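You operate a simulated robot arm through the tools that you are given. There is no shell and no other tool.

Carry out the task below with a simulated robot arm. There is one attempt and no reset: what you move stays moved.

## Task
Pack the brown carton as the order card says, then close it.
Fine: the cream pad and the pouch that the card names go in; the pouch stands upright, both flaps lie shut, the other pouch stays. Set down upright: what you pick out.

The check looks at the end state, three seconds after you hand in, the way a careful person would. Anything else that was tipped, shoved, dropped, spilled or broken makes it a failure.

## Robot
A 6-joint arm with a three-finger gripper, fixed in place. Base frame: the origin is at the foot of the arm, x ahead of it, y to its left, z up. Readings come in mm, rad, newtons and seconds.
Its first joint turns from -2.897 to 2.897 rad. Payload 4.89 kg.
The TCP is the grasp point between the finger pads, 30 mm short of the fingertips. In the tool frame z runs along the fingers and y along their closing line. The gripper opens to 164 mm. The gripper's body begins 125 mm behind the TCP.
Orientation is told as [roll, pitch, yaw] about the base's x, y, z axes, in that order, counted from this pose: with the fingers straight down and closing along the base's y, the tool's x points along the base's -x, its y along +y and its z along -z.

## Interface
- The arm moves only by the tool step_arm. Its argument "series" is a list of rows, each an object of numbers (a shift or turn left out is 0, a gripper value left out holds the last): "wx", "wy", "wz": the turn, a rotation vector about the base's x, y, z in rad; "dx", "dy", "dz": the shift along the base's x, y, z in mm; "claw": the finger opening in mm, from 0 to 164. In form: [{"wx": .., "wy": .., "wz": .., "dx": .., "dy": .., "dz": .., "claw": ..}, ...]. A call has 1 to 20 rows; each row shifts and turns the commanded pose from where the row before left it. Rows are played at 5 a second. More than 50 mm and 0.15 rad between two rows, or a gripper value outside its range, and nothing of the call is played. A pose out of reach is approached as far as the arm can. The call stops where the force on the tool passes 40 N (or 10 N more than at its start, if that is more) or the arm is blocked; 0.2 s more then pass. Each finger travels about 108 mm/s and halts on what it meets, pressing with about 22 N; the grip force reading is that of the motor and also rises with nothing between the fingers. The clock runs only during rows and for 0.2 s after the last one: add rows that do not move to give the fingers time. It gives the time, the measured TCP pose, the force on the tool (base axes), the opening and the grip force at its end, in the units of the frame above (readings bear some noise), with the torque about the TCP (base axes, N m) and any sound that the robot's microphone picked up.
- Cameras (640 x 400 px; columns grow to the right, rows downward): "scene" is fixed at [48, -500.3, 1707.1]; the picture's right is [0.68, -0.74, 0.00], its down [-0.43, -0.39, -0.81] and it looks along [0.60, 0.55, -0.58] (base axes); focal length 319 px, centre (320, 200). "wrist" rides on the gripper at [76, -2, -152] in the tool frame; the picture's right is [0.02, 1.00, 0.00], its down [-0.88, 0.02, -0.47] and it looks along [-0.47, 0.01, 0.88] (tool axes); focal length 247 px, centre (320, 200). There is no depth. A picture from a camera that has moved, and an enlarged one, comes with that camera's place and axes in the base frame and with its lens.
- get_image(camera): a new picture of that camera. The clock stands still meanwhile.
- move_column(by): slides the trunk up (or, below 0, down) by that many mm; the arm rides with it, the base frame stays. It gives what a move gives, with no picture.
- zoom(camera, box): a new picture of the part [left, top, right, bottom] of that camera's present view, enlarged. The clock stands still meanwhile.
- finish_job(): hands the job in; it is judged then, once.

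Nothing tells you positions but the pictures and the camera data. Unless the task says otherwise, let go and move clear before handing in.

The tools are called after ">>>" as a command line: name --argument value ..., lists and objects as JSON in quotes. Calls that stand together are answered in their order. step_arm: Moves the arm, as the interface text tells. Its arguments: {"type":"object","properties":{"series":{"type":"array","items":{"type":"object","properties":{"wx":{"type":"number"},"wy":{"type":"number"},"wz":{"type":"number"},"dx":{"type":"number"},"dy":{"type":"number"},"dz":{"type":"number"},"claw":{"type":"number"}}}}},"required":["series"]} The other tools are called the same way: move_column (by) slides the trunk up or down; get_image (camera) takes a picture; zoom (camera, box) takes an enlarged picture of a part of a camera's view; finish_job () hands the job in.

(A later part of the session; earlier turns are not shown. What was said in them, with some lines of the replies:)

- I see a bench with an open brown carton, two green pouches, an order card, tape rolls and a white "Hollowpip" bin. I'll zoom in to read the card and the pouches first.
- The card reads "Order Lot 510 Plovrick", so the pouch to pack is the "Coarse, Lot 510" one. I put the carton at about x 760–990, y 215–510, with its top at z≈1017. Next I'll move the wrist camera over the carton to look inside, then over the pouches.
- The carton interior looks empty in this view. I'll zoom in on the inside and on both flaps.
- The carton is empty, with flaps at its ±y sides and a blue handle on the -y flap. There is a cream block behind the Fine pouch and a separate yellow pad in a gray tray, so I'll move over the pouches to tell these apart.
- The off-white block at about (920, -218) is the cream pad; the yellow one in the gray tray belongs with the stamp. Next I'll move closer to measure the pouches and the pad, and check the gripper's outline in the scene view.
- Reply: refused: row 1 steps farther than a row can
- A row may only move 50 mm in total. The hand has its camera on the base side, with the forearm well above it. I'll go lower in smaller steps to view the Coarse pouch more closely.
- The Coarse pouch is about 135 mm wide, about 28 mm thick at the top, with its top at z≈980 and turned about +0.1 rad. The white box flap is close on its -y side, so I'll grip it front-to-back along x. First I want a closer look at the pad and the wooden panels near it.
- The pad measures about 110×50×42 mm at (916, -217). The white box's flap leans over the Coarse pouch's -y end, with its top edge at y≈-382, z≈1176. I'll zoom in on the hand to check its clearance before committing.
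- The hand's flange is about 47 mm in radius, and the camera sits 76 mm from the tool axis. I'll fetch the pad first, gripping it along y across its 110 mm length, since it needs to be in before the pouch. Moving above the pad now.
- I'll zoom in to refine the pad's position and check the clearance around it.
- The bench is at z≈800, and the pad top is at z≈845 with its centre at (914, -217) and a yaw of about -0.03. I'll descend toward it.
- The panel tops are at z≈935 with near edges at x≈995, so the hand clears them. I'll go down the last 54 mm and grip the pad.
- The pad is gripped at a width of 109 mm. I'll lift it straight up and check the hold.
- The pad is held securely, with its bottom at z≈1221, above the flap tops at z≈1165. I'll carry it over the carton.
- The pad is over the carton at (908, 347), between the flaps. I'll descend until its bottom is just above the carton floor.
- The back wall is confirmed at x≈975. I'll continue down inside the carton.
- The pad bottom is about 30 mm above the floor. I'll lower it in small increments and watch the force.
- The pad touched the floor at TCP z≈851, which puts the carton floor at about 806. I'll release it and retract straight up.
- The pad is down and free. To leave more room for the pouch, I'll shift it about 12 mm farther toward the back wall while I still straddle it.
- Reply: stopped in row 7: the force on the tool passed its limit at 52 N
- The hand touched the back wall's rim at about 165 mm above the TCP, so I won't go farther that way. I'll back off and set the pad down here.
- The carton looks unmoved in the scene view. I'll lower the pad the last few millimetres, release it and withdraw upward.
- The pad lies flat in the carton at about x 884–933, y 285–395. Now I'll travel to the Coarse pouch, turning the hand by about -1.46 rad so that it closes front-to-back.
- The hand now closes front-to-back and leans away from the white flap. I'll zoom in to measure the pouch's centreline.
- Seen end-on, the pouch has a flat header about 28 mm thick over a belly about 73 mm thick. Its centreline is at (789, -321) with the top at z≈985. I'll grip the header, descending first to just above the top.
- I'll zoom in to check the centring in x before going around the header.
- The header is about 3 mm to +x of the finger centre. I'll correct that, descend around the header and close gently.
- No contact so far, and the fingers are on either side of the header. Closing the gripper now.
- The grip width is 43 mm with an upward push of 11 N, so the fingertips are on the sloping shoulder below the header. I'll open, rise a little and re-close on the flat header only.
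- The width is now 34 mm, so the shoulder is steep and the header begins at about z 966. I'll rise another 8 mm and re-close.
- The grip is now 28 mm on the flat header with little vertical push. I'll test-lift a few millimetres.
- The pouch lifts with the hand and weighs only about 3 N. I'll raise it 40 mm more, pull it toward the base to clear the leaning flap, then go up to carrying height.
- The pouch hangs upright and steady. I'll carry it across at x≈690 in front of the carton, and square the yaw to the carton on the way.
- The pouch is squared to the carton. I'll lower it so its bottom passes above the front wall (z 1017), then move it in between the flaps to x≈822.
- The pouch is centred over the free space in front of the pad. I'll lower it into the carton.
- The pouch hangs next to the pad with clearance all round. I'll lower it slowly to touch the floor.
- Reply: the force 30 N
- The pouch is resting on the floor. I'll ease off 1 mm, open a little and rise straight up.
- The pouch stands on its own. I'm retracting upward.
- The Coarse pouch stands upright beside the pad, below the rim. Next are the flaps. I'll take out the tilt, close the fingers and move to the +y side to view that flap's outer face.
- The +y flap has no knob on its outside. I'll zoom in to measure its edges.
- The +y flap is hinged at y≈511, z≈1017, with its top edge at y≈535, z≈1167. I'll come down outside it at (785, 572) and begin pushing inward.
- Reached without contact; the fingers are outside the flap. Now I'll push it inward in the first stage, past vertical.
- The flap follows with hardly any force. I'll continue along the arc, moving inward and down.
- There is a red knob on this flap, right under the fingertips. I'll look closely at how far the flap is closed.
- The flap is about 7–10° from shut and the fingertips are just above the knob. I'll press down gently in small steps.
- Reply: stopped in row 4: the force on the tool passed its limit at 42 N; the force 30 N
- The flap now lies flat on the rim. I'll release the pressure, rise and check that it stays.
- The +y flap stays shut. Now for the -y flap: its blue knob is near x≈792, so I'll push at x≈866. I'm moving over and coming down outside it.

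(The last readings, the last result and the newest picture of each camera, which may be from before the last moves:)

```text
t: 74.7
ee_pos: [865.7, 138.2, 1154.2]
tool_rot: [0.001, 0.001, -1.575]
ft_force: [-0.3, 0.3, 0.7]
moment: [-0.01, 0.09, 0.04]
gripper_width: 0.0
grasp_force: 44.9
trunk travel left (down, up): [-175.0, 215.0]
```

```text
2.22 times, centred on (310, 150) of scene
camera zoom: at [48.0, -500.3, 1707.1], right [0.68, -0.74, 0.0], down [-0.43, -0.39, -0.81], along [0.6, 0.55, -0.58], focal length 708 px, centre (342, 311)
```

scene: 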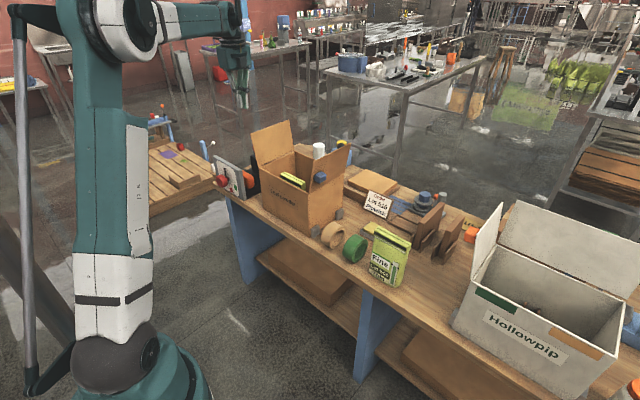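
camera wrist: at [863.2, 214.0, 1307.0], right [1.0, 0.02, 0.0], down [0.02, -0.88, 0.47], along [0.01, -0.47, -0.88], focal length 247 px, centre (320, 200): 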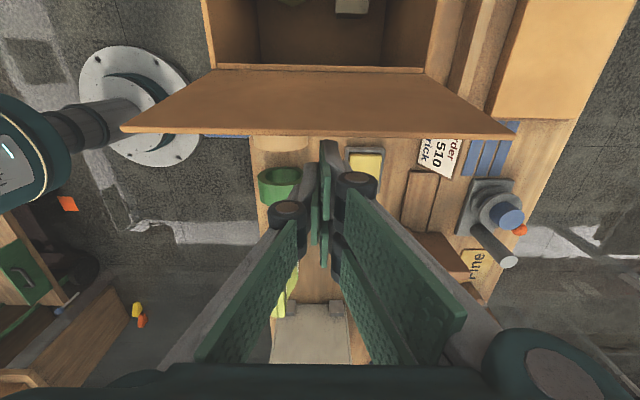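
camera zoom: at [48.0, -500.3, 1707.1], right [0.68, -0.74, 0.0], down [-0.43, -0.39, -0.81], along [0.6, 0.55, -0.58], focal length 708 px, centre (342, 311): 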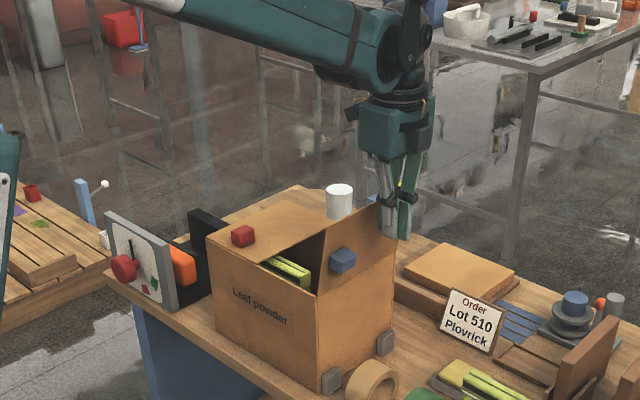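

The tool is outside the -y flap with clearance, so I'll push inward.

>>> step_arm --series '[{"dy": 12}, {"dy": 12}, {"dy": 12}, {"dy": 12}, {"dy": 12}, {"dy": 12, "dz": 1}, {"dy": 14, "dz": -2}, {"dy": 14, "dz": -5}, {}]'

>>> zoom --camera "scene" --box '[220, 60, 400, 240]'

```text
t: 76.7
ee_pos: [865.5, 234.4, 1150.3]
tool_rot: [0.001, 0.001, -1.573]
ft_force: [0.1, 0.9, 0.0]
moment: [-0.01, 0.05, -0.02]
gripper_width: 0.0
grasp_force: 44.6
trunk travel left (down, up): [-175.0, 215.0]
```

```text
2.22 times, centred on (310, 150) of scene
camera zoom: at [48.0, -500.3, 1707.1], right [0.68, -0.74, 0.0], down [-0.43, -0.39, -0.81], along [0.6, 0.55, -0.58], focal length 708 px, centre (342, 311)
```

zoom: 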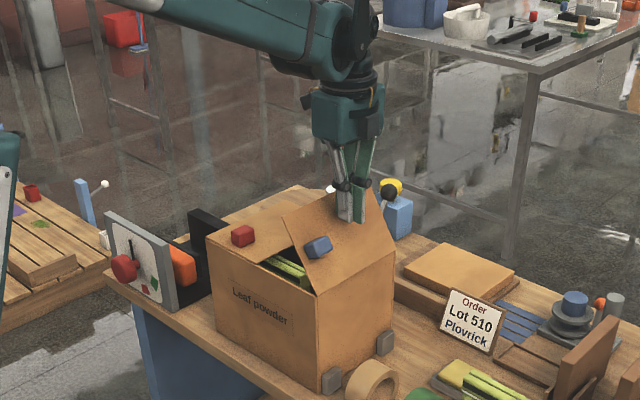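

The flap is following. I'll continue the arc down.

>>> step_arm --series '[{"dy": 13, "dz": -6}, {"dy": 13, "dz": -7}, {"dy": 11, "dz": -9}, {"dy": 10, "dz": -10}, {"dy": 8, "dz": -12}, {"dy": 8, "dz": -12}, {"dy": 3, "dz": -9}, {"dy": 3, "dz": -9}, {}]'

>>> zoom --camera "scene" --box '[230, 110, 370, 230]'

>>> get_image --camera "wrist"

```text
t: 78.7
ee_pos: [864.3, 306.6, 1073.2]
tool_rot: [-0.002, 0.0, -1.572]
ft_force: [0.3, -0.4, 0.0]
moment: [-0.02, 0.01, 0.0]
gripper_width: 0.0
grasp_force: 45.5
trunk travel left (down, up): [-175.0, 215.0]
```

```text
3.33 times, centred on (300, 170) of scene
camera zoom: at [48.0, -500.3, 1707.1], right [0.68, -0.74, 0.0], down [-0.43, -0.39, -0.81], along [0.6, 0.55, -0.58], focal length 1062 px, centre (387, 300)
```

zoom: 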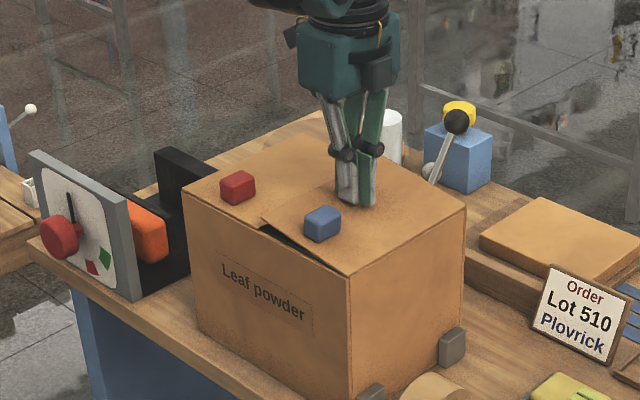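

```text
taken
camera wrist: at [861.8, 381.7, 1226.2], right [1.0, 0.02, 0.0], down [0.02, -0.88, 0.47], along [0.01, -0.47, -0.88], focal length 247 px, centre (320, 200)
```

wrist: 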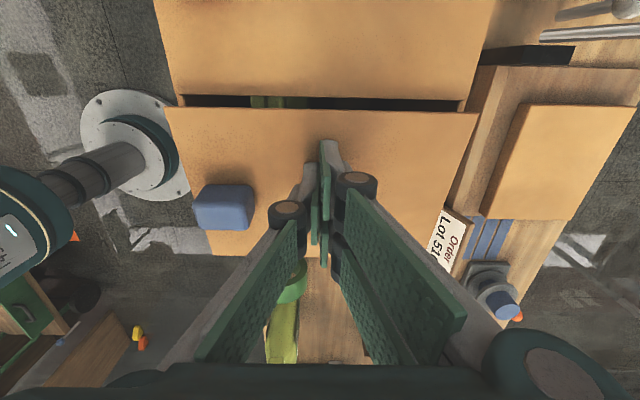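

Both flaps are almost down, with the -y one still a few degrees open. I'll press it gently to shut.

>>> step_arm --series '[{"dz": -5, "dy": 1}, {"dz": -5}, {"dz": -4}, {}]'

>>> zoom --camera "scene" --box '[230, 110, 370, 230]'

```text
t: 79.7
ee_pos: [866.4, 306.2, 1060.8]
tool_rot: [-0.002, 0.0, -1.57]
ft_force: [-0.3, 0.6, 0.3]
moment: [-0.03, -0.01, -0.03]
gripper_width: 0.1
grasp_force: 45.2
trunk travel left (down, up): [-175.0, 215.0]
```

```text
3.33 times, centred on (300, 170) of scene
camera zoom: at [48.0, -500.3, 1707.1], right [0.68, -0.74, 0.0], down [-0.43, -0.39, -0.81], along [0.6, 0.55, -0.58], focal length 1062 px, centre (387, 300)
```

zoom: 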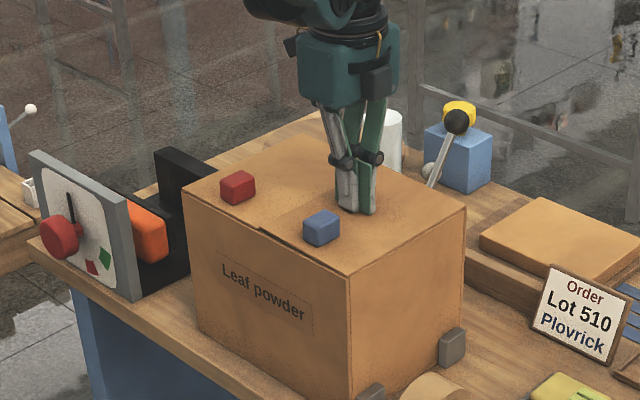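

>>> step_arm --series '[{"dz": -3}, {"dz": -3}, {}]'

>>> step_arm --series '[{"dz": -2}, {"dz": -2}, {}]'

>>> zoom --camera "scene" --box '[250, 140, 350, 220]'

```text
t: 80.5
ee_pos: [865.7, 307.2, 1056.7]
tool_rot: [0.002, 0.0, -1.572]
ft_force: [4.7, -0.5, 12.2]
moment: [-0.24, -0.11, 0.07]
gripper_width: 6.0
grasp_force: 44.7
trunk travel left (down, up): [-175.0, 215.0]
```

```text
t: 81.0
ee_pos: [866.5, 305.7, 1056.3]
tool_rot: [0.004, 0.0, -1.574]
ft_force: [-0.3, 0.2, 26.3]
moment: [-0.53, 0.03, -0.04]
gripper_width: 6.1
grasp_force: 45.2
trunk travel left (down, up): [-175.0, 215.0]
stopped in row 2: the force on the tool passed its limit at 44 N (the readings are from after the stop); the commanded pose is now the measured one
```

```text
5.00 times, centred on (300, 180) of scene
camera zoom: at [48.0, -500.3, 1707.1], right [0.68, -0.74, 0.0], down [-0.43, -0.39, -0.81], along [0.6, 0.55, -0.58], focal length 1594 px, centre (420, 300)
```

zoom: 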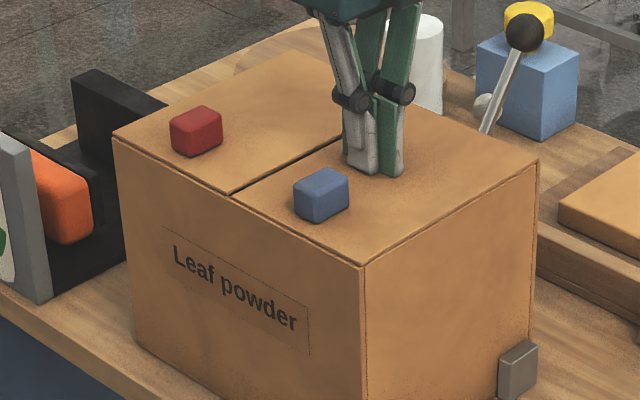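

Both flaps look shut. I'll lift the hand straight up and away, then inspect.

>>> step_arm --series '[{"dz": 3}, {"dz": 10}, {"dz": 30}, {"dz": 40}, {"dz": 40}, {"dz": 40}, {"dz": 40}, {"dz": 30}, {"dx": -30}, {"dx": -30}, {}]'

>>> zoom --camera "scene" --box '[240, 130, 360, 220]'

>>> get_image --camera "wrist"

>>> get_image --camera "scene"

```text
t: 83.4
ee_pos: [804.7, 307.3, 1291.1]
tool_rot: [0.001, 0.001, -1.571]
ft_force: [-1.1, -0.4, -0.2]
moment: [0.03, -0.13, 0.0]
gripper_width: 0.1
grasp_force: 45.1
trunk travel left (down, up): [-175.0, 215.0]
```

```text
4.44 times, centred on (300, 175) of scene
camera zoom: at [48.0, -500.3, 1707.1], right [0.68, -0.74, 0.0], down [-0.43, -0.39, -0.81], along [0.6, 0.55, -0.58], focal length 1417 px, centre (409, 311)
```

zoom: 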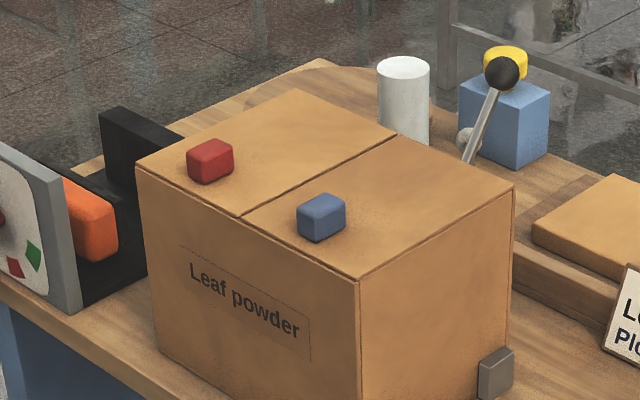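

```text
taken
camera wrist: at [802.0, 384.2, 1442.6], right [1.0, 0.02, 0.0], down [0.02, -0.88, 0.47], along [0.01, -0.47, -0.88], focal length 247 px, centre (320, 200)
```

wrist: 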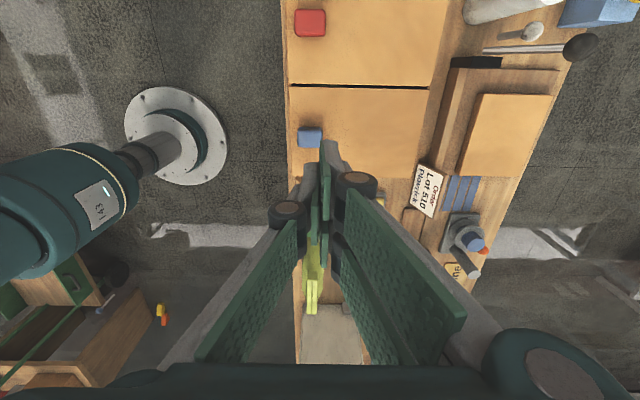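

```text
taken
```

scene: 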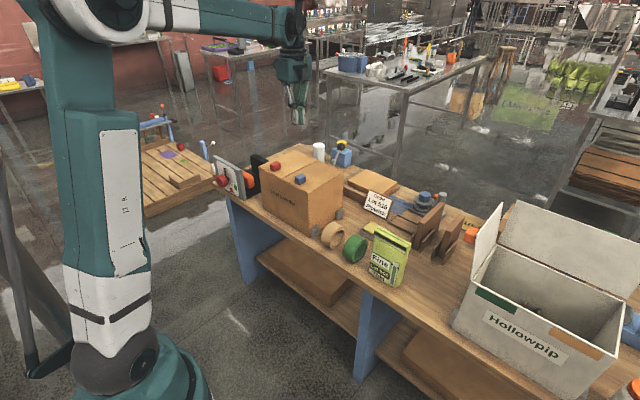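

Both flaps lie flat and the rest of the bench looks as it was. One last close check of the remaining objects before I hand in.

>>> zoom --camera "scene" --box '[340, 170, 520, 320]'

>>> zoom --camera "scene" --box '[200, 130, 360, 260]'

```text
2.67 times, centred on (430, 245) of scene
camera zoom: at [48.0, -500.3, 1707.1], right [0.68, -0.74, 0.0], down [-0.43, -0.39, -0.81], along [0.6, 0.55, -0.58], focal length 850 px, centre (27, 80)
```

zoom: 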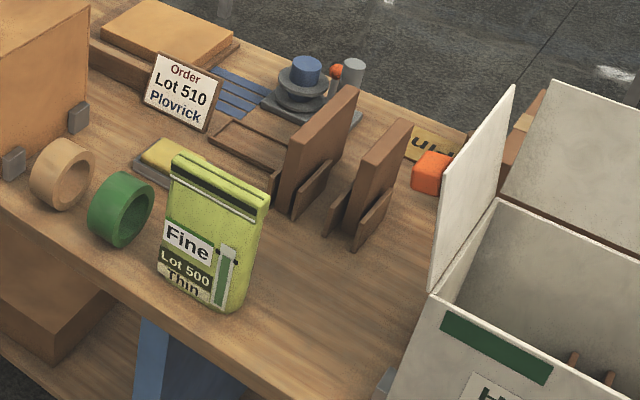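

```text
3.08 times, centred on (280, 195) of scene
camera zoom: at [48.0, -500.3, 1707.1], right [0.68, -0.74, 0.0], down [-0.43, -0.39, -0.81], along [0.6, 0.55, -0.58], focal length 981 px, centre (443, 215)
```

zoom: 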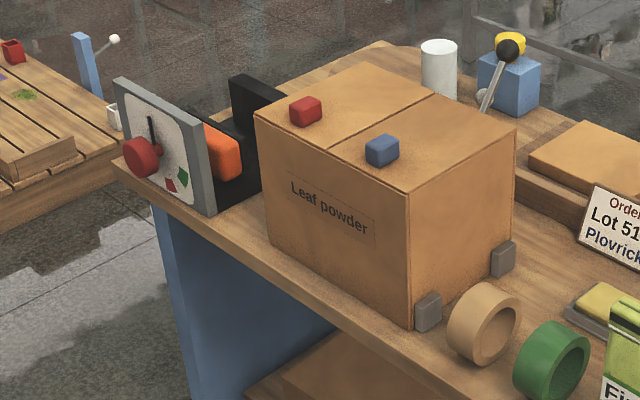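

The carton is shut, with the cream pad and the Lot 510 pouch inside. The Lot 500 pouch and everything else stand undisturbed, and the arm is clear, so I'm handing in.

>>> finish_job

```text
The job is handed in.
```

The carton is packed as the card says, closed, and the job is handed in. I have no result back from the check yet.

- **In the carton:** the cream pad lies flat on the floor. The pouch the card names ("Coarse, Lot 510") was standing upright in front of it, below the rim, before I closed the flaps.
- **Flaps:** both lie flat on the rim and stayed shut after I lifted the arm away.
- **Other pouch:** "Fine, Lot 500" is still where it was, upright and untouched.

While I was setting the pad down, the hand bumped the carton's back wall, with a peak of about 52 N. I backed off straight away, and the carton showed no movement in the before and after pictures. Nothing else on the bench looked moved.
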